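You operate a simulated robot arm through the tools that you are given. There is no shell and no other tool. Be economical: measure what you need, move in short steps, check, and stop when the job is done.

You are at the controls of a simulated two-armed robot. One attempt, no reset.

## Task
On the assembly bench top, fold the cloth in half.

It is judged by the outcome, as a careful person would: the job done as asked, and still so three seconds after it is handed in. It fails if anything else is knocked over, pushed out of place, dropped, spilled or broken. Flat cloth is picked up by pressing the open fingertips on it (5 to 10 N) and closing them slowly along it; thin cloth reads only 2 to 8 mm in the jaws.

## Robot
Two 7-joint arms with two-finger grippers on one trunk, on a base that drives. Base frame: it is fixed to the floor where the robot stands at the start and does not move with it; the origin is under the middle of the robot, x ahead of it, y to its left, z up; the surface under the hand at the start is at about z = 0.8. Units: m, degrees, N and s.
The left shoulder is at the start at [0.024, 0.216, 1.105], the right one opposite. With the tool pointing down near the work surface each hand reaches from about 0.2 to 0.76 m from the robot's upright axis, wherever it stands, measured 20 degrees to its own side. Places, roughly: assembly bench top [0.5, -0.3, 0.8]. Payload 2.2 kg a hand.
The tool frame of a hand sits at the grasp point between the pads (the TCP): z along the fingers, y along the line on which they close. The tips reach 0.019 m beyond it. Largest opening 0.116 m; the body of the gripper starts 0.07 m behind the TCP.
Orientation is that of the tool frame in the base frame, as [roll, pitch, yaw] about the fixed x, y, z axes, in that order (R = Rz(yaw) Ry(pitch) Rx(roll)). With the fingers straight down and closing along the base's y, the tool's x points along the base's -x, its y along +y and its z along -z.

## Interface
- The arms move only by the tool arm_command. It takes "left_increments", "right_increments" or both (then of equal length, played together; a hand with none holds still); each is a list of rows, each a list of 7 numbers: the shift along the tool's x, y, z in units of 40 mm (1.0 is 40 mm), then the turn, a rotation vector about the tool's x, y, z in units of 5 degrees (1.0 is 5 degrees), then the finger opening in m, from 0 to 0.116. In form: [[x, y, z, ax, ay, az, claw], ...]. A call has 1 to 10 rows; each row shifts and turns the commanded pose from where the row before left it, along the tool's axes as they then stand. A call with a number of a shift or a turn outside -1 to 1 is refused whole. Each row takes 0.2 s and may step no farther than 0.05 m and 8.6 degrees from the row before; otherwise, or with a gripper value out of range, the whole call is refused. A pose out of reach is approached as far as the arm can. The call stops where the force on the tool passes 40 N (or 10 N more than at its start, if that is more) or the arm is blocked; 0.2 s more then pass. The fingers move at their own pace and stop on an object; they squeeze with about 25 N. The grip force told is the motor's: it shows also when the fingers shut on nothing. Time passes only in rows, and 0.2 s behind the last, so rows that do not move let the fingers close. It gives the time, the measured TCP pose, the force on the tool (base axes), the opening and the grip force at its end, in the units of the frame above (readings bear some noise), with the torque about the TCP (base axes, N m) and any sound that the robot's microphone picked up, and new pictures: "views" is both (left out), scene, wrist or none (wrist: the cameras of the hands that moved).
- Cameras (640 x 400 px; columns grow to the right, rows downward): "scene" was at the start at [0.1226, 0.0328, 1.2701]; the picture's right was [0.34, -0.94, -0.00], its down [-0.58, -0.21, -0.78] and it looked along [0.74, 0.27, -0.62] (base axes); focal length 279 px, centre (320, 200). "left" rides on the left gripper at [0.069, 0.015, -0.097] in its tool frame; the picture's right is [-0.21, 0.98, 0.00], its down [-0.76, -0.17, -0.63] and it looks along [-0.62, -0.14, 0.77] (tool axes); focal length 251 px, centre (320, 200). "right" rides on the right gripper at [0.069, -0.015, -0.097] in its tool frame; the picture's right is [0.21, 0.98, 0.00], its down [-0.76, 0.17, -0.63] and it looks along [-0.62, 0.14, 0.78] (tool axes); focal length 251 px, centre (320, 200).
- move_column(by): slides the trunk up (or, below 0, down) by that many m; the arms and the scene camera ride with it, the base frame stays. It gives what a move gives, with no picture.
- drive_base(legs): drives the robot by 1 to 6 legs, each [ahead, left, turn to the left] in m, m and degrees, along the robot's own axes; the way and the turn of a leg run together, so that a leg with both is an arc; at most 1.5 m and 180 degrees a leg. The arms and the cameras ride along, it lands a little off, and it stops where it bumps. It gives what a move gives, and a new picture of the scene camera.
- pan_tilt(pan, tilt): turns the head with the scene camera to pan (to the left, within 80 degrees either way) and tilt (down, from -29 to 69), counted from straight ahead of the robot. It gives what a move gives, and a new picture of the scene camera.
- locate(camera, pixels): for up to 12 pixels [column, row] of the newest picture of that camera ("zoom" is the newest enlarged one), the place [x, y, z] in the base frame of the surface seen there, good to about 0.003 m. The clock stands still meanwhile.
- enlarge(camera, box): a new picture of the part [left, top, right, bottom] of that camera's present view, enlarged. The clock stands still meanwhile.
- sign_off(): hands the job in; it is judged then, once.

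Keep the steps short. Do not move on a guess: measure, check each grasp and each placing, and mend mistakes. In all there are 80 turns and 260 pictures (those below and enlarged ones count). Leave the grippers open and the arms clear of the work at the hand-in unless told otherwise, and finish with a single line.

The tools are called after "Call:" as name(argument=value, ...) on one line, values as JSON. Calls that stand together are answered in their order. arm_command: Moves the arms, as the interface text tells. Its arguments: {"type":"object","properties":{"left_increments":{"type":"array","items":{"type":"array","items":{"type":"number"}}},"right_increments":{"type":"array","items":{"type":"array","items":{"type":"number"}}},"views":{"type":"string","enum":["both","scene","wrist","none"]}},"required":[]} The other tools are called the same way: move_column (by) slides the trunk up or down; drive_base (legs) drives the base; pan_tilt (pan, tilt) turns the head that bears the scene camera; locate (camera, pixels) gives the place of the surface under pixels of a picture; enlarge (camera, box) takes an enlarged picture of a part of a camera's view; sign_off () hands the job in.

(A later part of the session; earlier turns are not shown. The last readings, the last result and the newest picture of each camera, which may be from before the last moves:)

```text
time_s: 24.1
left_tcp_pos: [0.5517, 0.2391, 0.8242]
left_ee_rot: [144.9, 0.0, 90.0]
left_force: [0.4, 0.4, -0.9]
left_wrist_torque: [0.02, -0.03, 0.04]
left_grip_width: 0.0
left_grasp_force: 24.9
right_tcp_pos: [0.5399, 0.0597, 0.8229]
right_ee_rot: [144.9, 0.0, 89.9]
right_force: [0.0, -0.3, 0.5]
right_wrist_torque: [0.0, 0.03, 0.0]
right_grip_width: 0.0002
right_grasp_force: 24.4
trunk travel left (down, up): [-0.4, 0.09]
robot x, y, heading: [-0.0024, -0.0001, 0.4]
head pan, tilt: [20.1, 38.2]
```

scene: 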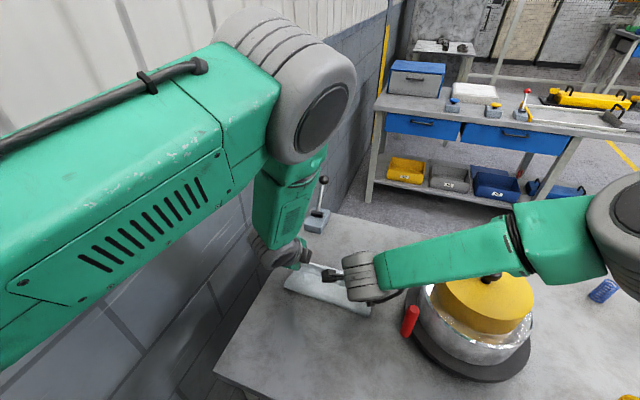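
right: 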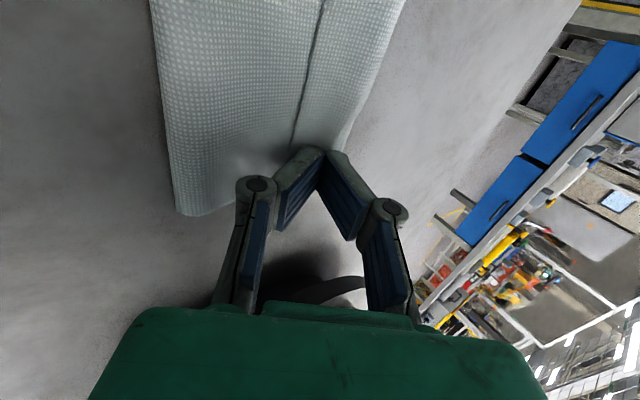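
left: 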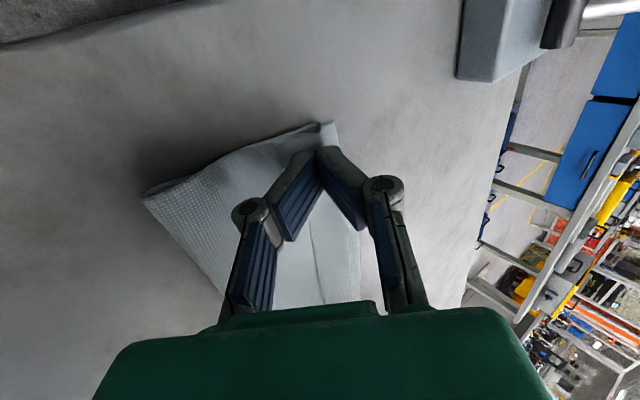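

Still no force, so I go another 2 mm.

Call:
arm_command(left_increments=[[0, -0.03, 0.041, 0, 0, 0, 0], [0, 0, 0, 0, 0, 0, 0]], right_increments=[[0, -0.02, 0.025, 0, 0, 0, 0], [0, 0, 0, 0, 0, 0, 0]], views="none")

```text
time_s: 24.8
left_tcp_pos: [0.5519, 0.2387, 0.8223]
left_ee_rot: [144.9, -0.1, 90.0]
left_force: [-0.6, 0.2, 3.1]
left_wrist_torque: [0.01, 0.01, -0.01]
left_grip_width: 0.0
left_grasp_force: 24.7
right_tcp_pos: [0.5416, 0.0602, 0.8221]
right_ee_rot: [144.9, -0.1, 90.0]
right_force: [-0.2, 1.4, 0.8]
right_wrist_torque: [-0.02, 0.0, 0.03]
right_grip_width: 0.0
right_grasp_force: 25.1
trunk travel left (down, up): [-0.4, 0.09]
robot x, y, heading: [-0.0047, -0.0023, 0.0]
head pan, tilt: [20.1, 38.2]
```

The left reads 3 N and the right is about to touch. I give the right 1 mm more, then drag both +x by 20 mm.

Call:
arm_command(left_increments=[[0, 0, 0, 0, 0, 0, 0], [0, 0.102, 0.072, 0, 0, 0, 0], [0, 0.102, 0.072, 0, 0, 0, 0], [0, 0.102, 0.072, 0, 0, 0, 0], [0, 0.102, 0.072, 0, 0, 0, 0]], right_increments=[[0, -0.016, 0.023, 0, 0, 0, 0], [0, 0.102, 0.072, 0, 0, 0, 0], [0, 0.102, 0.072, 0, 0, 0, 0], [0, 0.102, 0.072, 0, 0, 0, 0], [0, 0.102, 0.072, 0, 0, 0, 0]], views="both")

```text
time_s: 25.9
left_tcp_pos: [0.5704, 0.2394, 0.8225]
left_ee_rot: [144.8, 0.0, 90.1]
left_force: [-1.4, 0.0, 0.6]
left_wrist_torque: [-0.02, -0.01, 0.01]
left_grip_width: 0.0001
left_grasp_force: 25.0
right_tcp_pos: [0.5606, 0.0583, 0.823]
right_ee_rot: [144.7, 0.1, 90.1]
right_force: [-2.5, -0.7, 13.7]
right_wrist_torque: [-0.08, -0.01, -0.03]
right_grip_width: 0.0002
right_grasp_force: 25.2
trunk travel left (down, up): [-0.4, 0.09]
robot x, y, heading: [-0.0035, 0.0008, 0.0]
head pan, tilt: [20.1, 38.2]
```

scene: 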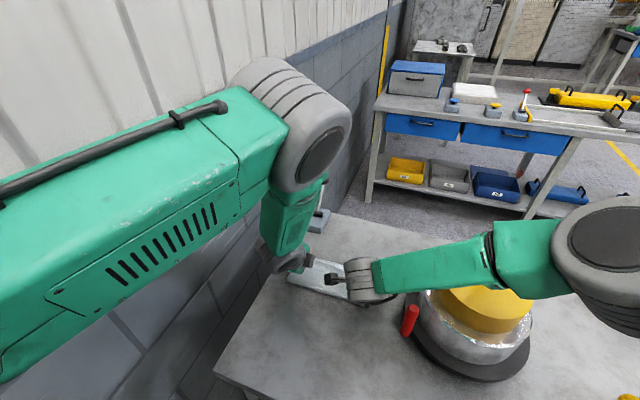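
right: 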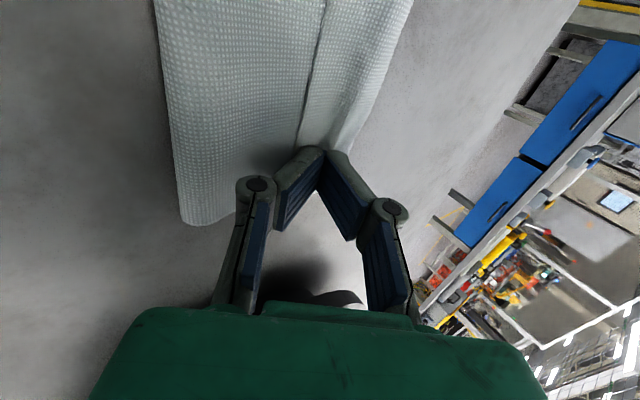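
left: 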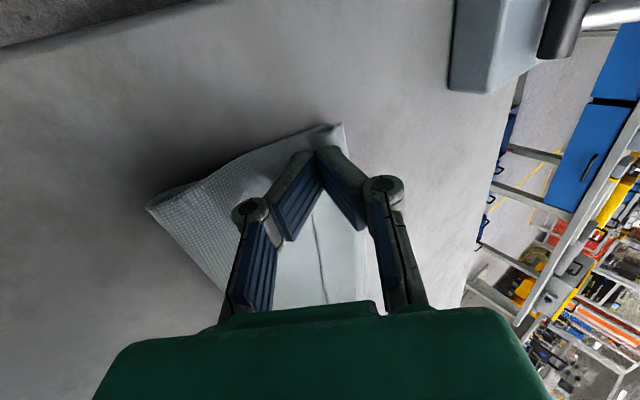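

The whole stack slid along with the tips, because cloth-on-cloth friction is higher than friction on the bench. I stop dragging, lift and look.

Call:
arm_command(left_increments=[[0, 0.574, -0.819, 0, 0, 0, 0], [0, 0.5, -0.8, 0, 0, 0, 0], [0, 0, -0.9, 0, 0, 0, 0], [0, 0, -0.9, 0, 0, 0, 0], [0, 0, -0.9, 0, 0, 0, 0], [0, 0, 0, 0, 0, 0, 0]], right_increments=[[0, 0.574, -0.819, 0, 0, 0, 0], [0, 0.5, -0.8, 0, 0, 0, 0], [0, 0, -0.9, 0, 0, 0, 0], [0, 0, -0.9, 0, 0, 0, 0], [0, 0, -0.9, 0, 0, 0, 0], [0, 0, 0, 0, 0, 0, 0]], views="wrist")

Call:
enlarge(camera="scene", box=[270, 240, 394, 318])

```text
time_s: 27.6
left_tcp_pos: [0.4853, 0.2522, 0.955]
left_ee_rot: [149.3, 1.3, 92.7]
left_force: [-0.4, 0.2, 0.9]
left_wrist_torque: [0.02, -0.02, 0.02]
left_grip_width: 0.0
left_grasp_force: 24.8
right_tcp_pos: [0.4905, 0.0564, 0.9889]
right_ee_rot: [144.8, 0.1, 90.0]
right_force: [0.1, -0.1, -0.2]
right_wrist_torque: [-0.03, 0.0, -0.01]
right_grip_width: 0.0
right_grasp_force: 25.0
trunk travel left (down, up): [-0.4, 0.09]
robot x, y, heading: [-0.0006, 0.0035, -0.2]
head pan, tilt: [20.1, 38.2]
stopped in row 6 (left hand): the arm was blocked; the commanded pose is now the measured one
```

right: 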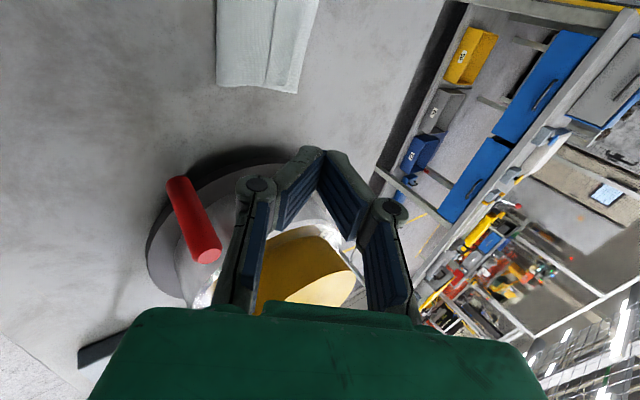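
left: 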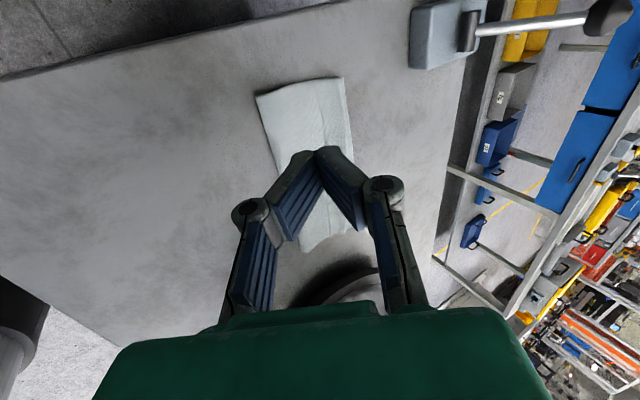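

```text
5.13 times, centred on (332, 279) of scene
```

zoom: 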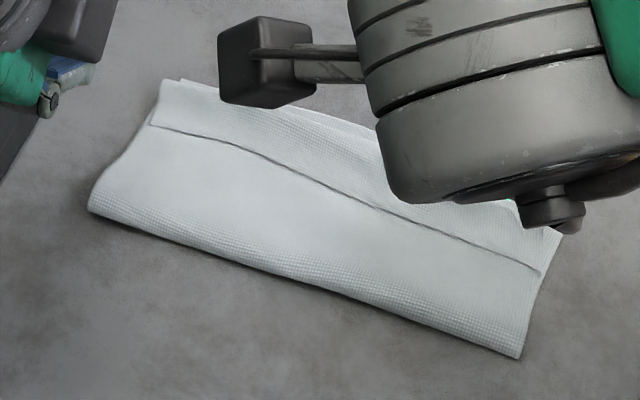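

The cloth is intact. The stack slid about 1 cm forward, and the hem is still folded back. The left arm was blocked on retreat because of the tilted pose, so I bring both hands back upright first.

Call:
arm_command(left_increments=[[0, 0.3, 0.2, 1, 0, 0.27, 0], [0, 0.3, 0.2, 1, 0, 0.27, 0], [0, 0.3, 0.1, 1, 0, 0, 0], [0, 0.3, 0, 1, 0, 0, 0], [0, 0.2, 0, 1, 0, 0, 0], [0, 0.1, 0, 1, 0, 0, 0], [0, 0, 0, 0.15, 0, 0, 0], [0, 0, 0, 0, 0, 0, 0]], right_increments=[[0, 0.3, 0.2, 1, 0, 0, 0], [0, 0.3, 0.2, 1, 0, 0, 0], [0, 0.3, 0.2, 1, 0, 0, 0], [0, 0.3, 0.1, 1, 0, 0, 0], [0, 0.2, 0, 1, 0, 0, 0], [0, 0, 0, 1, 0, 0, 0], [0, 0, 0, 1, 0, 0, 0], [0, 0, 0, 0, 0, 0, 0]], views="both")

Call:
enlarge(camera="scene", box=[280, 240, 394, 312])

```text
time_s: 29.4
left_tcp_pos: [0.5509, 0.2493, 0.9587]
left_ee_rot: [-180.0, -0.3, 89.5]
left_force: [0.1, -0.7, 0.0]
left_wrist_torque: [-0.02, 0.02, -0.01]
left_grip_width: 0.0
left_grasp_force: 25.0
right_tcp_pos: [0.5541, 0.0577, 0.9884]
right_ee_rot: [179.8, 0.0, 90.0]
right_force: [-0.2, -0.8, -0.5]
right_wrist_torque: [-0.02, 0.02, 0.0]
right_grip_width: 0.0
right_grasp_force: 25.7
trunk travel left (down, up): [-0.4, 0.09]
robot x, y, heading: [0.0009, -0.0012, -0.1]
head pan, tilt: [20.1, 38.2]
```

scene: 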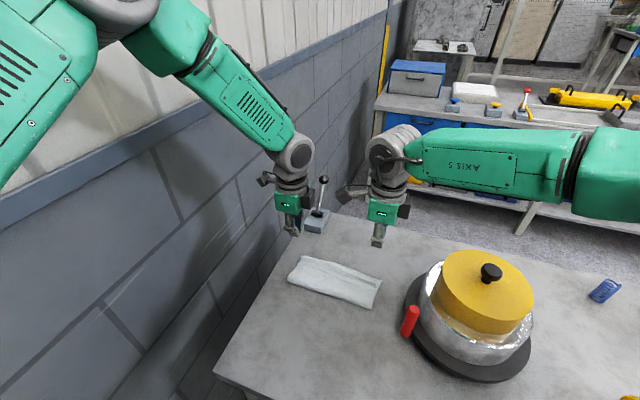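
right: 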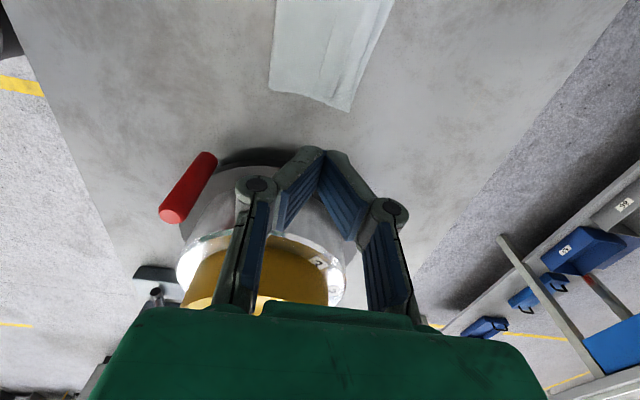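
left: 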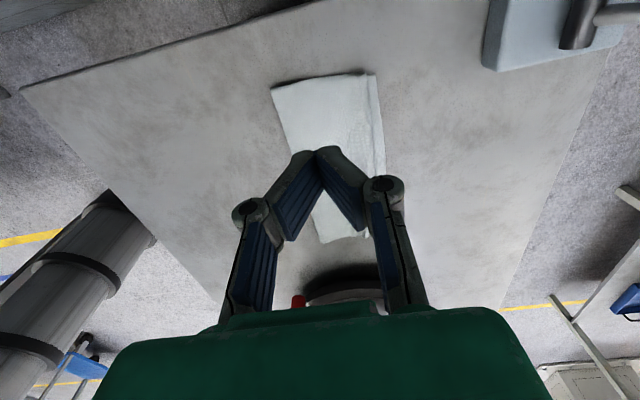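

```text
5.56 times, centred on (337, 276) of scene
```

zoom: 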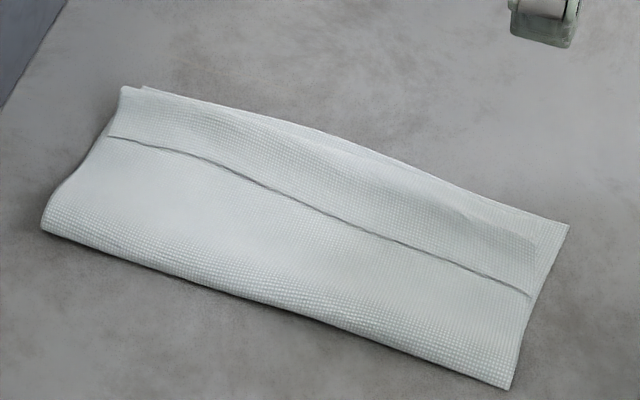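

I measure the hem edge and fold line again at the two places I'd grip.

Call:
locate(camera="zoom", pixels=[[112, 137], [160, 147], [220, 168], [330, 218], [460, 268], [525, 294], [125, 92], [180, 98], [490, 230], [535, 245], [564, 228], [200, 130]])

```text
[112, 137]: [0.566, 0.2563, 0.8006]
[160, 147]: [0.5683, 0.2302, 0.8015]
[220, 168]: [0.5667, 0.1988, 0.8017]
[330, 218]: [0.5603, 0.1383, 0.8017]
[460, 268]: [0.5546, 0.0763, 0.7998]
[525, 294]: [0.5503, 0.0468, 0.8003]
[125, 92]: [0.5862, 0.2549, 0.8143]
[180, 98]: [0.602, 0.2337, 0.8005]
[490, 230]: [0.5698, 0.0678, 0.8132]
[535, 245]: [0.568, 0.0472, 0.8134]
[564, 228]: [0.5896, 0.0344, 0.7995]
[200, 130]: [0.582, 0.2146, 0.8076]
```

The plan is to pinch only the hem with a narrow gap, pressing lightly so just the top layer gathers, then flip it forward. I move to hover at z≈0.845 with a 12 mm opening.

Call:
arm_command(left_increments=[[-0.27, 0.35, 0, 0, 0, 0, 0.012], [0, 0.35, 0.7, 0, 0, 0, 0.012], [0, 0, 0.7, 0, 0, 0, 0.012], [0, 0, 0.7, 0, 0, 0, 0.012], [0, 0, 0.7, 0, 0, 0, 0.012], [0, 0, 0, 0, 0, 0, 0.012], [0, 0, 0, 0, 0, 0, 0.012]], right_increments=[[0.05, 0.25, 0, 0, 0, 0, 0.012], [0, 0, 0.9, 0, 0, 0, 0.012], [0, 0, 0.9, 0, 0, 0, 0.012], [0, 0, 0.9, 0, 0, 0, 0.012], [0, 0, 0.85, 0, 0, 0, 0.012], [0, 0, 0, 0, 0, 0, 0.012], [0, 0, 0, 0, 0, 0, 0.012]], views="wrist")

```text
time_s: 30.9
left_tcp_pos: [0.5808, 0.2404, 0.8475]
left_ee_rot: [179.8, -0.2, 89.5]
left_force: [-0.3, -0.4, 0.3]
left_wrist_torque: [-0.01, 0.0, 0.0]
left_grip_width: 0.0121
left_grasp_force: 0.0
right_tcp_pos: [0.567, 0.0613, 0.8449]
right_ee_rot: [179.8, 0.1, 90.1]
right_force: [0.6, 0.5, -0.7]
right_wrist_torque: [-0.04, 0.01, 0.0]
right_grip_width: 0.0119
right_grasp_force: 0.0
trunk travel left (down, up): [-0.4, 0.09]
robot x, y, heading: [-0.0015, 0.0035, 0.0]
head pan, tilt: [20.1, 38.2]
```

right: 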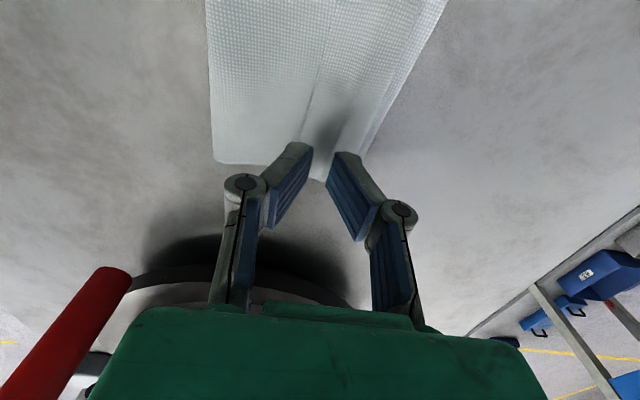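
left: 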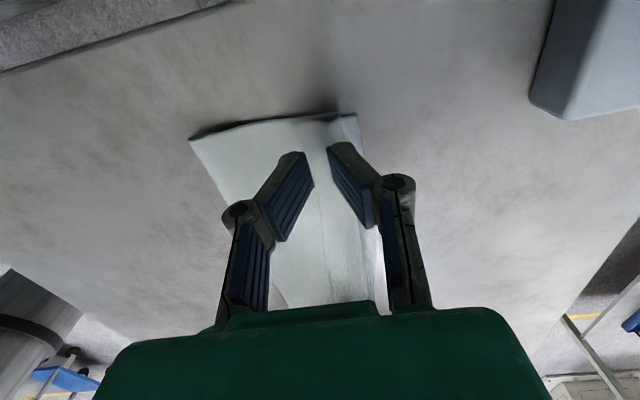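

Both hands sit over the hem. I lower to near contact, then press gently.

Call:
arm_command(left_increments=[[0, 0, 0.3, 0, 0, 0, 0.012], [0, 0, 0.25, 0, 0, 0, 0.012], [0, 0, 0, 0, 0, 0, 0.012]], right_increments=[[0, 0, 0.3, 0, 0, 0, 0.012], [0, 0, 0.2, 0, 0, 0, 0.012], [0, 0, 0, 0, 0, 0, 0.012]], views="none")

Call:
arm_command(left_increments=[[0, 0, 0.04, 0, 0, 0, 0.012], [0, 0, 0, 0, 0, 0, 0.012]], right_increments=[[0, 0, 0.04, 0, 0, 0, 0.012], [0, 0, 0, 0, 0, 0, 0.012]], views="none")

```text
time_s: 31.8
left_tcp_pos: [0.5791, 0.2402, 0.8244]
left_ee_rot: [179.9, -0.2, 89.5]
left_force: [0.4, -0.5, 1.3]
left_wrist_torque: [-0.01, 0.02, 0.01]
left_grip_width: 0.012
left_grasp_force: 0.1
right_tcp_pos: [0.5662, 0.0622, 0.8245]
right_ee_rot: [179.7, 0.0, 90.0]
right_force: [-0.8, 0.5, -1.2]
right_wrist_torque: [0.01, 0.0, -0.02]
right_grip_width: 0.0119
right_grasp_force: 0.1
trunk travel left (down, up): [-0.4, 0.09]
robot x, y, heading: [-0.0032, -0.0004, -0.1]
head pan, tilt: [20.1, 38.2]
```

```text
time_s: 32.4
left_tcp_pos: [0.5787, 0.2407, 0.8232]
left_ee_rot: [179.9, -0.2, 89.4]
left_force: [0.0, 0.0, -0.6]
left_wrist_torque: [0.0, -0.01, 0.01]
left_grip_width: 0.0119
left_grasp_force: 0.1
right_tcp_pos: [0.5666, 0.0614, 0.8258]
right_ee_rot: [179.8, 0.1, 89.9]
right_force: [-0.5, -0.2, -0.5]
right_wrist_torque: [0.01, 0.03, -0.04]
right_grip_width: 0.0116
right_grasp_force: 0.0
trunk travel left (down, up): [-0.4, 0.09]
robot x, y, heading: [0.0009, 0.0007, -0.1]
head pan, tilt: [20.1, 38.2]
```

Call:
arm_command(left_increments=[[0, 0, 0.04, 0, 0, 0, 0.012], [0, 0, 0, 0, 0, 0, 0.012]], right_increments=[[0, 0, 0.06, 0, 0, 0, 0.012], [0, 0, 0, 0, 0, 0, 0.012]], views="none")

Call:
arm_command(left_increments=[[0, 0, 0.03, 0, 0, 0, 0.012], [0, 0, 0, 0, 0, 0, 0.012]], right_increments=[[0, 0, 0.03, 0, 0, 0, 0.012], [0, 0, 0, 0, 0, 0, 0.012]], views="none")

```text
time_s: 33.0
left_tcp_pos: [0.5803, 0.2387, 0.8221]
left_ee_rot: [180.0, -0.2, 89.5]
left_force: [-0.3, -1.0, 0.6]
left_wrist_torque: [0.0, 0.03, -0.01]
left_grip_width: 0.012
left_grasp_force: 0.1
right_tcp_pos: [0.5657, 0.0605, 0.8224]
right_ee_rot: [179.7, 0.1, 90.0]
right_force: [0.7, 0.0, 1.6]
right_wrist_torque: [0.0, 0.01, -0.02]
right_grip_width: 0.0115
right_grasp_force: 0.1
trunk travel left (down, up): [-0.4, 0.09]
robot x, y, heading: [-0.0021, 0.0006, 0.0]
head pan, tilt: [20.1, 38.2]
```

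```text
time_s: 33.5
left_tcp_pos: [0.5806, 0.238, 0.8222]
left_ee_rot: [179.8, -0.1, 89.5]
left_force: [-0.2, -0.1, 6.9]
left_wrist_torque: [0.01, 0.0, -0.03]
left_grip_width: 0.0121
left_grasp_force: 0.1
right_tcp_pos: [0.5645, 0.0609, 0.8215]
right_ee_rot: [179.6, 0.1, 90.0]
right_force: [0.4, 1.3, 6.4]
right_wrist_torque: [0.0, -0.02, 0.01]
right_grip_width: 0.0117
right_grasp_force: 0.2
trunk travel left (down, up): [-0.4, 0.09]
robot x, y, heading: [-0.0037, -0.0033, 0.0]
head pan, tilt: [20.1, 38.2]
```

About 6.5 N on both hands. I close slowly.

Call:
arm_command(left_increments=[[0, 0, 0, 0, 0, 0, 0.01], [0, 0, 0, 0, 0, 0, 0.008], [0, 0, 0, 0, 0, 0, 0.006], [0, 0, 0, 0, 0, 0, 0.004], [0, 0, 0, 0, 0, 0, 0.002], [0, 0, 0, 0, 0, 0, 0], [0, 0, 0, 0, 0, 0, 0]], right_increments=[[0, 0, 0, 0, 0, 0, 0.01], [0, 0, 0, 0, 0, 0, 0.008], [0, 0, 0, 0, 0, 0, 0.006], [0, 0, 0, 0, 0, 0, 0.004], [0, 0, 0, 0, 0, 0, 0.002], [0, 0, 0, 0, 0, 0, 0], [0, 0, 0, 0, 0, 0, 0]], views="none")

Call:
arm_command(left_increments=[[0, 0, -0.2, 0, 0, 0, 0], [0, 0, -0.3, 0, 0, 0, 0], [0, 0, -0.3, 0, 0, 0, 0], [0, 0, 0, 0, 0, 0, 0]], right_increments=[[0, 0, -0.2, 0, 0, 0, 0], [0, 0, -0.3, 0, 0, 0, 0], [0, 0, -0.3, 0, 0, 0, 0], [0, 0, 0, 0, 0, 0, 0]], views="both")

Call:
enlarge(camera="scene", box=[260, 210, 420, 320])

```text
time_s: 35.1
left_tcp_pos: [0.5791, 0.2392, 0.821]
left_ee_rot: [179.9, -0.2, 89.5]
left_force: [-0.5, -1.0, 2.4]
left_wrist_torque: [0.02, -0.02, -0.02]
left_grip_width: 0.0
left_grasp_force: 25.3
right_tcp_pos: [0.5666, 0.059, 0.8209]
right_ee_rot: [179.7, 0.0, 90.0]
right_force: [-1.5, -0.1, 11.0]
right_wrist_torque: [-0.03, 0.05, 0.03]
right_grip_width: 0.0031
right_grasp_force: 25.8
trunk travel left (down, up): [-0.4, 0.09]
robot x, y, heading: [0.0014, -0.0014, 0.2]
head pan, tilt: [20.1, 38.2]
```

```text
time_s: 36.1
left_tcp_pos: [0.5796, 0.2381, 0.854]
left_ee_rot: [179.9, -0.2, 89.6]
left_force: [-0.4, -0.2, 0.1]
left_wrist_torque: [0.02, 0.01, -0.03]
left_grip_width: 0.0002
left_grasp_force: 24.9
right_tcp_pos: [0.5671, 0.059, 0.8536]
right_ee_rot: [179.8, 0.1, 89.9]
right_force: [-0.5, -0.5, -0.2]
right_wrist_torque: [0.01, -0.02, 0.0]
right_grip_width: 0.0033
right_grasp_force: 25.5
trunk travel left (down, up): [-0.4, 0.09]
robot x, y, heading: [-0.0026, 0.0009, -0.1]
head pan, tilt: [20.1, 38.2]
```

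scene: 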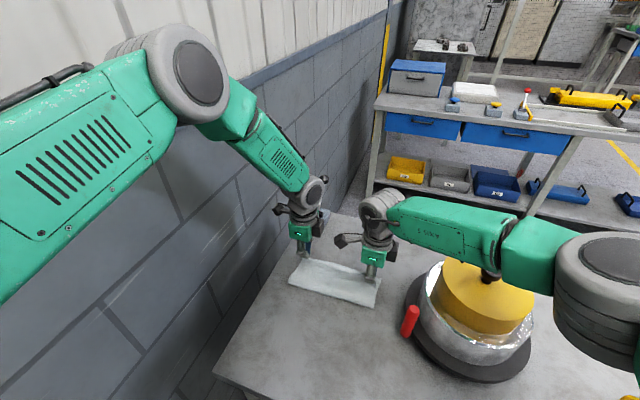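
right: 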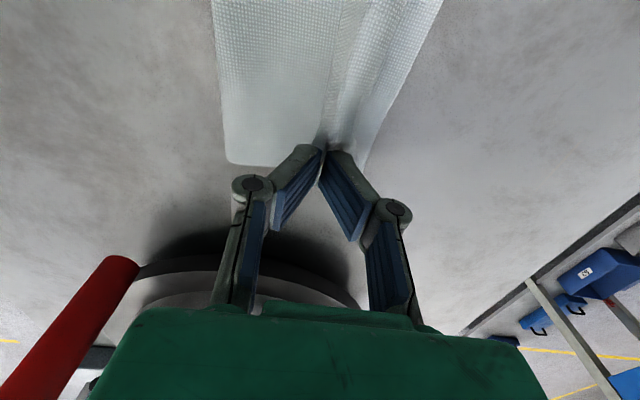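
left: 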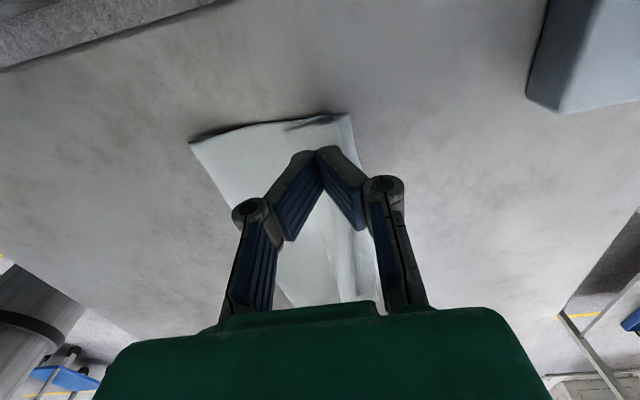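

```text
3.64 times, centred on (340, 265) of scene
```

zoom: 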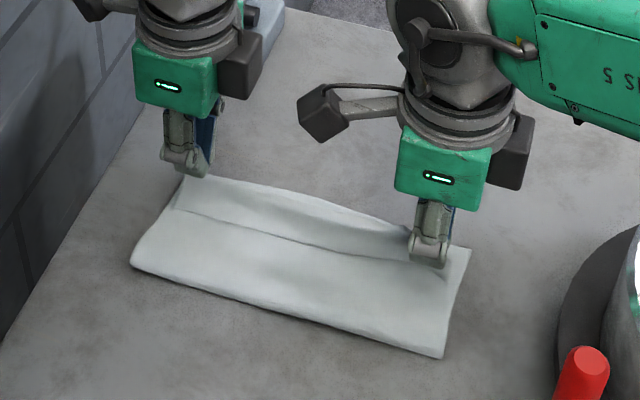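

The right hand caught something 3.3 mm thick and the left caught nothing. I look closely at what the right holds.

Call:
enlarge(camera="right", box=[210, 60, 450, 210])

Call:
enlarge(camera="scene", box=[335, 250, 391, 285])

Call:
enlarge(camera="left", box=[180, 90, 400, 310])

```text
2.67 times, centred on (330, 135) of right
```

zoom: 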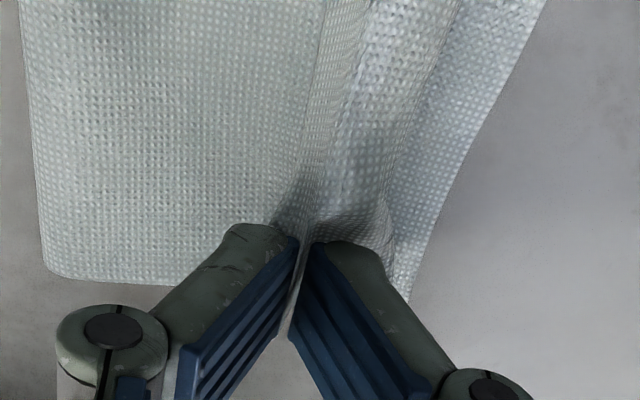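

```text
11.43 times, centred on (363, 268) of scene
```

zoom: 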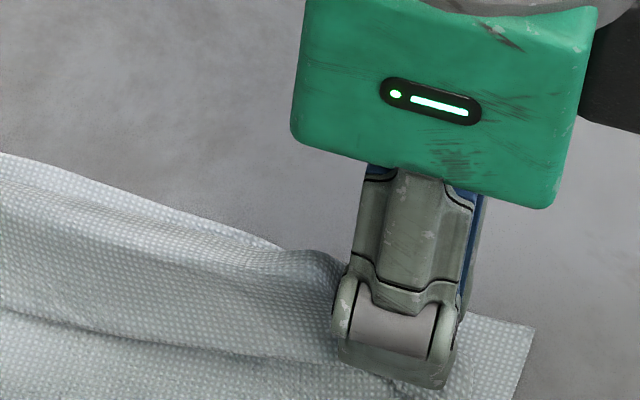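

```text
1.82 times, centred on (290, 200) of left
```

zoom: 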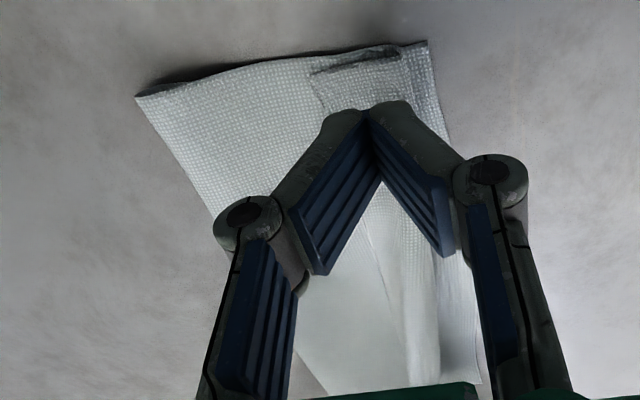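

The right hand holds only the hem, right at its edge, and the left slipped off. I flip the right part now: forward about 28 mm and down, then release.

Call:
arm_command(right_increments=[[0, 0.25, 0, 0, 0, 0, 0], [0, 0.25, 0.1, 0, 0, 0, 0], [0, 0.2, 0.25, 0, 0, 0, 0], [0, 0.05, 0.3, 0, 0, 0, 0], [0, 0, 0.05, 0, 0, 0, 0], [0, 0, 0, 0, 0, 0, 0]], views="both")

Call:
enlarge(camera="scene", box=[280, 240, 400, 315])

Call:
enlarge(camera="right", box=[210, 60, 450, 210])

```text
time_s: 37.5
left_tcp_pos: [0.5787, 0.238, 0.8523]
left_ee_rot: [179.9, -0.2, 89.4]
left_force: [0.1, 0.2, -0.1]
left_wrist_torque: [0.01, 0.0, 0.03]
left_grip_width: 0.0
left_grasp_force: 24.9
right_tcp_pos: [0.5968, 0.0604, 0.827]
right_ee_rot: [179.7, -0.1, 90.0]
right_force: [-0.1, -0.8, 0.3]
right_wrist_torque: [0.01, 0.01, 0.0]
right_grip_width: 0.0031
right_grasp_force: 25.0
trunk travel left (down, up): [-0.4, 0.09]
robot x, y, heading: [-0.0049, -0.0029, -0.0]
head pan, tilt: [20.1, 38.2]
```

scene: 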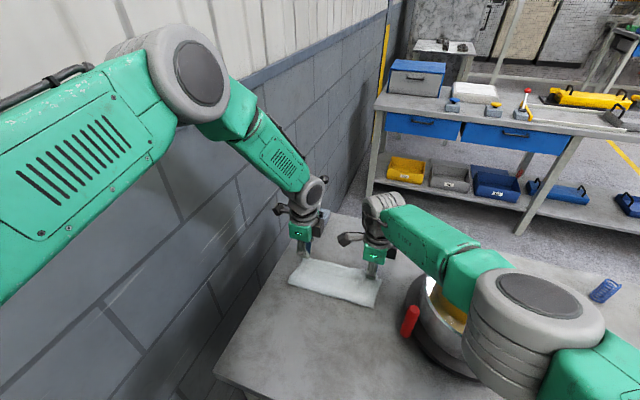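
right: 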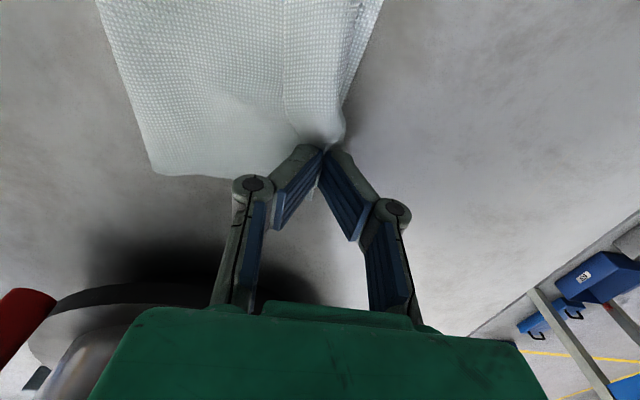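

```text
5.33 times, centred on (340, 278) of scene
```

zoom: 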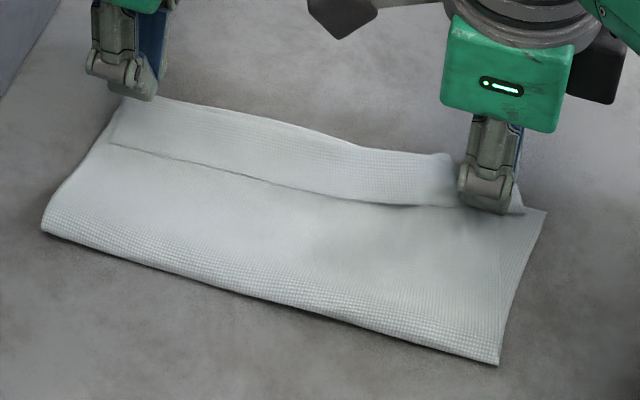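

```text
2.67 times, centred on (330, 135) of right
```

zoom: 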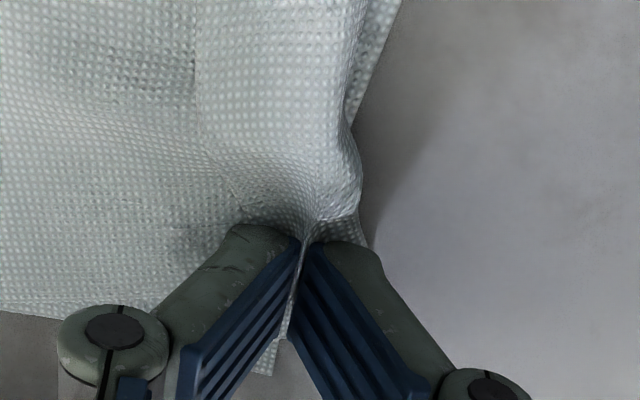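

The right corner of the hem has come forward over the far edge. I release it slowly and lift both hands for a view.

Call:
arm_command(left_increments=[[0, 0, 0, 0, 0, 0, 0], [0, 0, 0, 0, 0, 0, 0], [0, 0, 0, 0, 0, 0, 0], [0, 0, -0.4, 0, 0, 0, 0], [0, 0, -0.6, 0, 0, 0, 0], [0, 0, -0.6, 0, 0, 0, 0], [0, 0, 0, 0, 0, 0, 0.01]], right_increments=[[0, 0, 0, 0, 0, 0, 0.006], [0, 0, 0, 0, 0, 0, 0.012], [0, 0, 0, 0, 0, 0, 0.02], [0, 0, -0.4, 0, 0, 0, 0.02], [0, 0, -0.8, 0, 0, 0, 0.02], [0, 0, -0.8, 0, 0, 0, 0.02], [0, 0, 0, 0, 0, 0, 0.02]], views="both")

Call:
enlarge(camera="scene", box=[280, 240, 400, 315])

Call:
enlarge(camera="right", box=[170, 0, 410, 150])

```text
time_s: 39.1
left_tcp_pos: [0.581, 0.2399, 0.9172]
left_ee_rot: [180.0, -0.1, 89.6]
left_force: [-0.1, -0.2, 0.7]
left_wrist_torque: [0.02, 0.02, -0.01]
left_grip_width: 0.0101
left_grasp_force: 0.0
right_tcp_pos: [0.5963, 0.0594, 0.9045]
right_ee_rot: [179.8, 0.1, 90.0]
right_force: [-0.6, 0.0, 0.0]
right_wrist_torque: [0.0, -0.03, 0.0]
right_grip_width: 0.0199
right_grasp_force: 0.1
trunk travel left (down, up): [-0.4, 0.09]
robot x, y, heading: [-0.0017, -0.0007, -0.1]
head pan, tilt: [20.1, 38.2]
```

scene: 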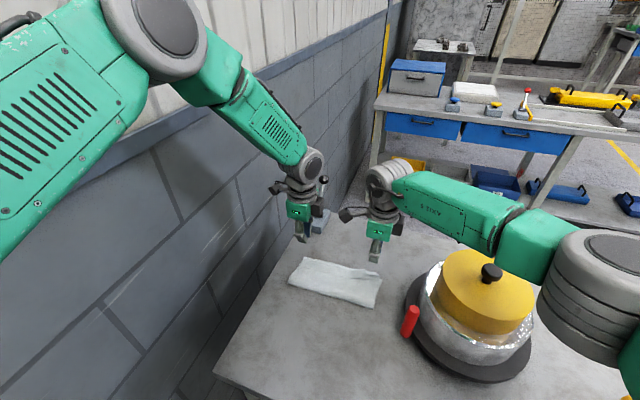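
right: 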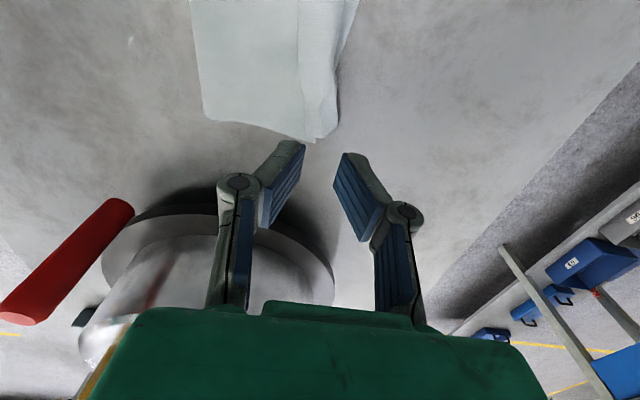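
left: 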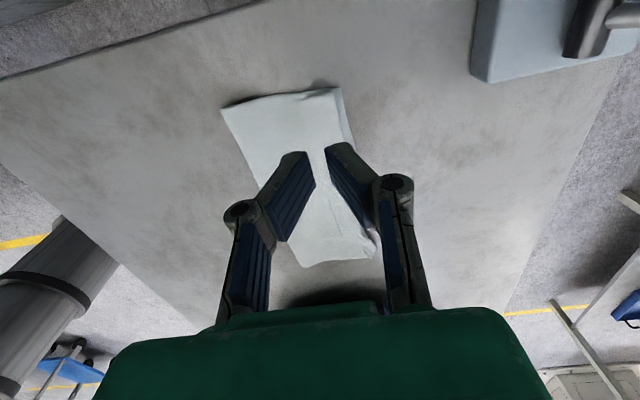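

```text
5.33 times, centred on (340, 278) of scene
```

zoom: 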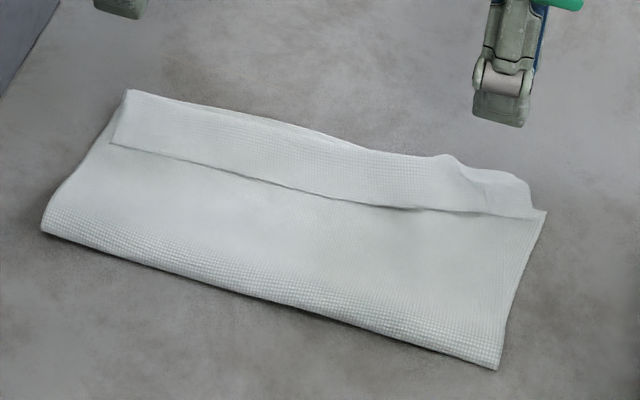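

```text
2.67 times, centred on (290, 75) of right
```

zoom: 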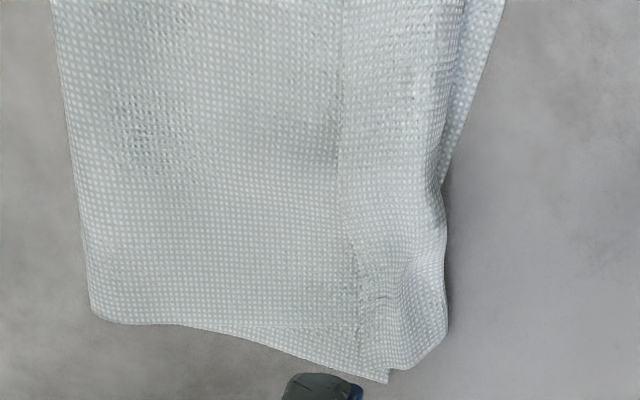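

The hem is still folded back, because a ridge pinch always leaves a stub the width of the pinch. A better grasp is closing along y with a tilted tip, so that only a few mm right at the hem's edge are caught. I raise the hands and turn them back 90°.

Call:
arm_command(left_increments=[[0, 0, -0.9, 0, 0, -1, 0.02], [0, 0, 0, 0, 0, -1, 0.02], [0, 0, 0, 0, 0, -1, 0.02], [0, 0, 0, 0, 0, -1, 0.02], [0, 0, 0, 0, 0, -1, 0.02], [0, 0, 0, 0, 0, -1, 0.02], [0, 0, 0, 0, 0, -1, 0.02], [0, 0, 0, 0, 0, -1, 0.02], [0, 0, 0, 0, 0, -1, 0.02]], right_increments=[[0, 0, -0.9, 0, 0, -1, 0.02], [0, 0, -0.4, 0, 0, -1, 0.02], [0, 0, 0, 0, 0, -1, 0.02], [0, 0, 0, 0, 0, -1, 0.02], [0, 0, 0, 0, 0, -1, 0.02], [0, 0, 0, 0, 0, -1, 0.02], [0, 0, 0, 0, 0, -1, 0.02], [0, 0, 0, 0, 0, -1, 0.02], [0, 0, 0, 0, 0, -1, 0.02]], views="none")

Call:
arm_command(left_increments=[[0, 0, 0, 0, 0, -1, 0.02], [0, 0, 0, 0, 0, -1, 0.02], [0, 0, 0, 0, 0, -1, 0.02], [0, 0, 0, 0, 0, -1, 0.02], [0, 0, 0, 0, 0, -1, 0.02], [0, 0, 0, 0, 0, -1, 0.02], [0, 0, 0, 0, 0, -1, 0.02], [0, 0, 0, 0, 0, -1, 0.02], [0, 0, 0, 0, 0, -1, 0.02], [0, 0, 0, 0, 0, 0, 0.02]], right_increments=[[0, 0, 0, 0, 0, -1, 0.02], [0, 0, 0, 0, 0, -1, 0.02], [0, 0, 0, 0, 0, -1, 0.02], [0, 0, 0, 0, 0, -1, 0.02], [0, 0, 0, 0, 0, -1, 0.02], [0, 0, 0, 0, 0, -1, 0.02], [0, 0, 0, 0, 0, -1, 0.02], [0, 0, 0, 0, 0, -1, 0.02], [0, 0, 0, 0, 0, -1, 0.02], [0, 0, 0, 0, 0, 0, 0.02]], views="both")

Call:
enlarge(camera="left", box=[80, 60, 340, 222])

Call:
enlarge(camera="scene", box=[280, 240, 400, 315])

```text
time_s: 41.1
left_tcp_pos: [0.5793, 0.2388, 0.9528]
left_ee_rot: [179.7, -0.1, 134.7]
left_force: [-0.1, -0.6, 0.5]
left_wrist_torque: [-0.01, 0.03, 0.02]
left_grip_width: 0.0201
left_grasp_force: 0.0
right_tcp_pos: [0.5951, 0.0597, 0.9568]
right_ee_rot: [179.9, 0.3, 135.1]
right_force: [0.7, -1.3, -0.2]
right_wrist_torque: [0.03, 0.0, -0.01]
right_grip_width: 0.02
right_grasp_force: 0.1
trunk travel left (down, up): [-0.4, 0.09]
robot x, y, heading: [0.0, 0.0014, 0.0]
head pan, tilt: [20.1, 38.2]
```

```text
time_s: 43.4
left_tcp_pos: [0.5805, 0.2381, 0.953]
left_ee_rot: [179.8, 0.1, 179.6]
left_force: [-1.0, -0.6, 0.4]
left_wrist_torque: [-0.04, 0.03, -0.01]
left_grip_width: 0.0201
left_grasp_force: 0.0
right_tcp_pos: [0.596, 0.06, 0.9565]
right_ee_rot: [-179.9, 0.3, 180.0]
right_force: [0.4, 0.2, -0.4]
right_wrist_torque: [-0.01, 0.0, -0.01]
right_grip_width: 0.0198
right_grasp_force: 0.0
trunk travel left (down, up): [-0.4, 0.09]
robot x, y, heading: [0.0023, 0.0004, -0.4]
head pan, tilt: [20.1, 38.2]
```

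scene: 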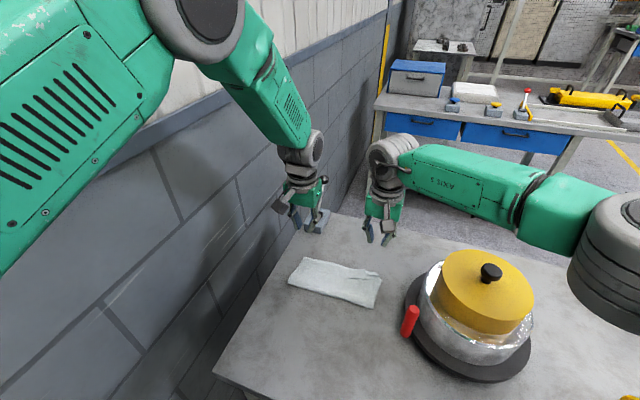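
right: 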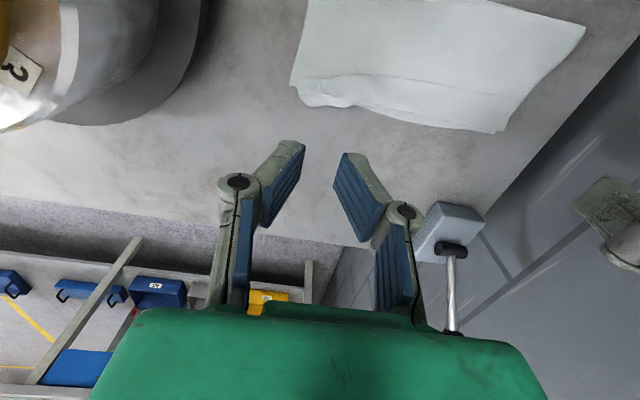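
left: 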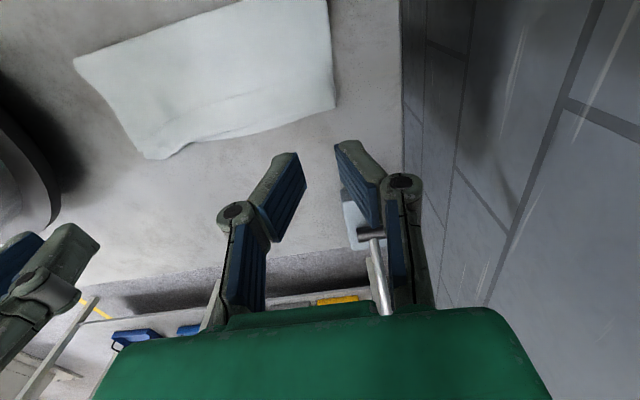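

```text
2.46 times, centred on (210, 141) of left
```

zoom: 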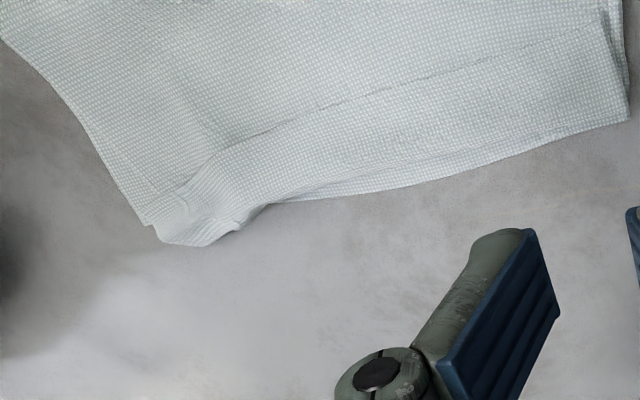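

```text
5.33 times, centred on (340, 278) of scene
```

zoom: 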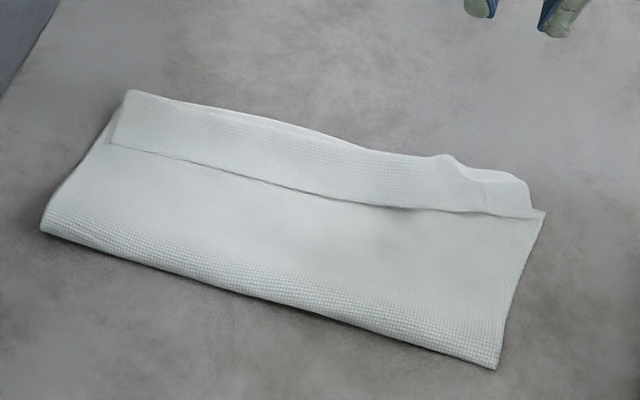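

I measure the hem edge precisely in this view.

Call:
locate(camera="zoom", pixels=[[115, 145], [150, 152], [180, 161], [240, 177], [300, 192], [360, 201], [420, 208], [450, 210], [500, 216], [530, 218], [450, 165], [515, 185]])

Call:
locate(camera="left", pixels=[[325, 68], [300, 76], [270, 86], [240, 95], [205, 108], [170, 123], [160, 142], [180, 140], [326, 108], [200, 143], [142, 153], [335, 105]])

```text
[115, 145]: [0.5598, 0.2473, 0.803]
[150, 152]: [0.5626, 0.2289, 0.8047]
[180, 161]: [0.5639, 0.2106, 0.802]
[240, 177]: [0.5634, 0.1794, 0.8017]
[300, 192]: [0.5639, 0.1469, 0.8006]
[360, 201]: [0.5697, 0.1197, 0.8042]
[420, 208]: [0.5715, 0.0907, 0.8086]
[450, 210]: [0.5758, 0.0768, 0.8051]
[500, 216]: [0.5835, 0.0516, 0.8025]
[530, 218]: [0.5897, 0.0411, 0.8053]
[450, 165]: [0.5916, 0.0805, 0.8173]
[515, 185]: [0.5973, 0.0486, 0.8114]
```

```text
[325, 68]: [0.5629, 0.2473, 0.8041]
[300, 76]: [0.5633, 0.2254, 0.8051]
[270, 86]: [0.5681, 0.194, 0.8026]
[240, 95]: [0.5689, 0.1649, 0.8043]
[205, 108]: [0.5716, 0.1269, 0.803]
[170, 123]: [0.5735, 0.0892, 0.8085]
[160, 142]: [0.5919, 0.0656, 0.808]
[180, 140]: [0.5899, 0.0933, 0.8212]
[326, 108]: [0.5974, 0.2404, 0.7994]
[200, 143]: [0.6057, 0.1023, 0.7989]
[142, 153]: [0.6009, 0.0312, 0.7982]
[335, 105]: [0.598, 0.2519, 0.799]
```

Hem edge: left x≈0.563 at y=0.235, right x≈0.576 at y=0.077. I tilt both hands 30° (tips toward −x) and hover with the lowest tip corner just inside the hem edge.

Call:
arm_command(left_increments=[[0, 0, 0, 0, 1, 0, 0.02], [0, 0, 0, 0, 1, 0, 0.02], [0, 0, 0, 0, 1, 0, 0.02], [0, 0, 0, 0, 1, 0, 0.02], [0, 0, 0, 0, 1, 0, 0.02], [0, 0, 0, 0, 1, 0, 0.02], [-0.345, -0.025, 0.84, 0, 0, 0, 0.02], [-0.345, -0.025, 0.84, 0, 0, 0, 0.02], [-0.345, -0.025, 0.84, 0, 0, 0, 0.02], [0, 0, 0, 0, 0, 0, 0.02]], right_increments=[[0, 0, 0, 0, 1, 0, 0.02], [0, 0, 0, 0, 1, 0, 0.02], [0, 0, 0, 0, 1, 0, 0.02], [0, 0, 0, 0, 1, 0, 0.02], [0, 0, 0, 0, 1, 0, 0.02], [0, 0, 0, 0, 1, 0, 0.02], [-0.343, 0.142, 0.876, 0, 0, 0, 0.02], [-0.343, 0.142, 0.876, 0, 0, 0, 0.02], [-0.343, 0.142, 0.876, 0, 0, 0, 0.02], [0, 0, 0, 0, 0, 0, 0.02]], views="both")

Call:
enlarge(camera="scene", box=[260, 210, 420, 310])

```text
time_s: 45.5
left_tcp_pos: [0.567, 0.2318, 0.8463]
left_ee_rot: [179.7, -29.9, 179.7]
left_force: [0.3, -0.5, 0.0]
left_wrist_torque: [0.01, -0.01, -0.02]
left_grip_width: 0.0195
left_grasp_force: 0.0
right_tcp_pos: [0.5338, 0.0117, 0.904]
right_ee_rot: [180.0, -29.6, 180.0]
right_force: [0.2, 0.6, -0.5]
right_wrist_torque: [0.04, -0.01, 0.02]
right_grip_width: 0.02
right_grasp_force: 0.1
right hand out of reach, approached as far as the arm can: row 2, 3, 4, 5, 6, 7, 8, 9
trunk travel left (down, up): [-0.4, 0.09]
robot x, y, heading: [-0.0015, 0.0033, 0.2]
head pan, tilt: [20.1, 38.2]
```

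scene: 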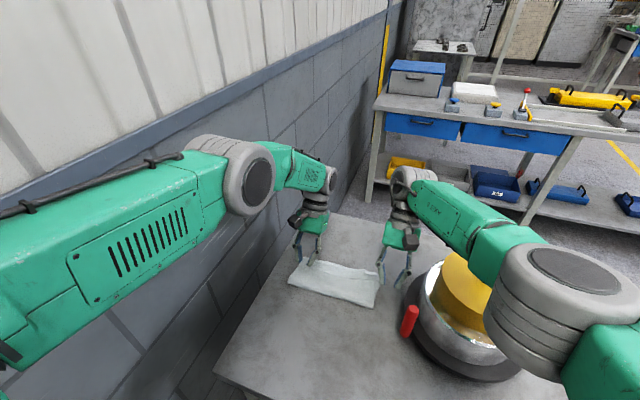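
right: 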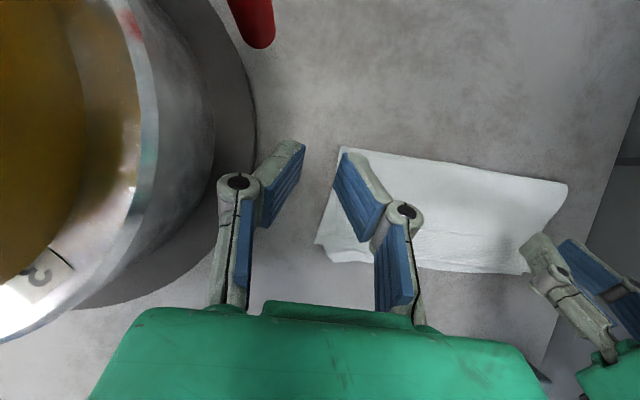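
left: 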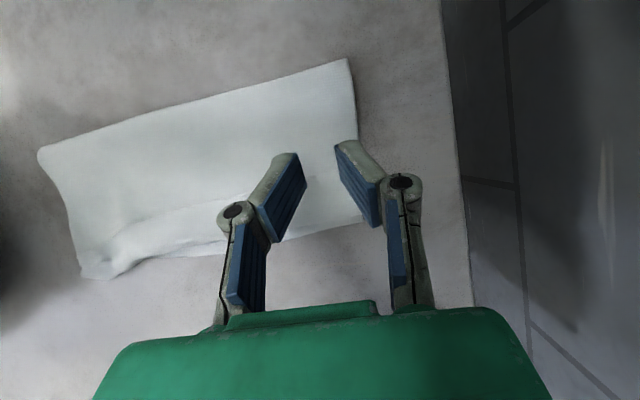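

```text
4.00 times, centred on (340, 260) of scene
```

zoom: 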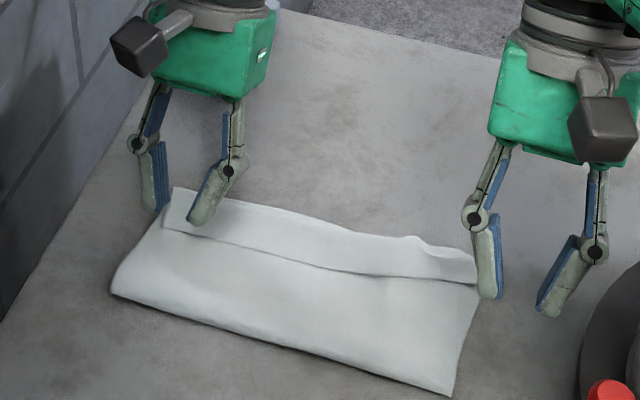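

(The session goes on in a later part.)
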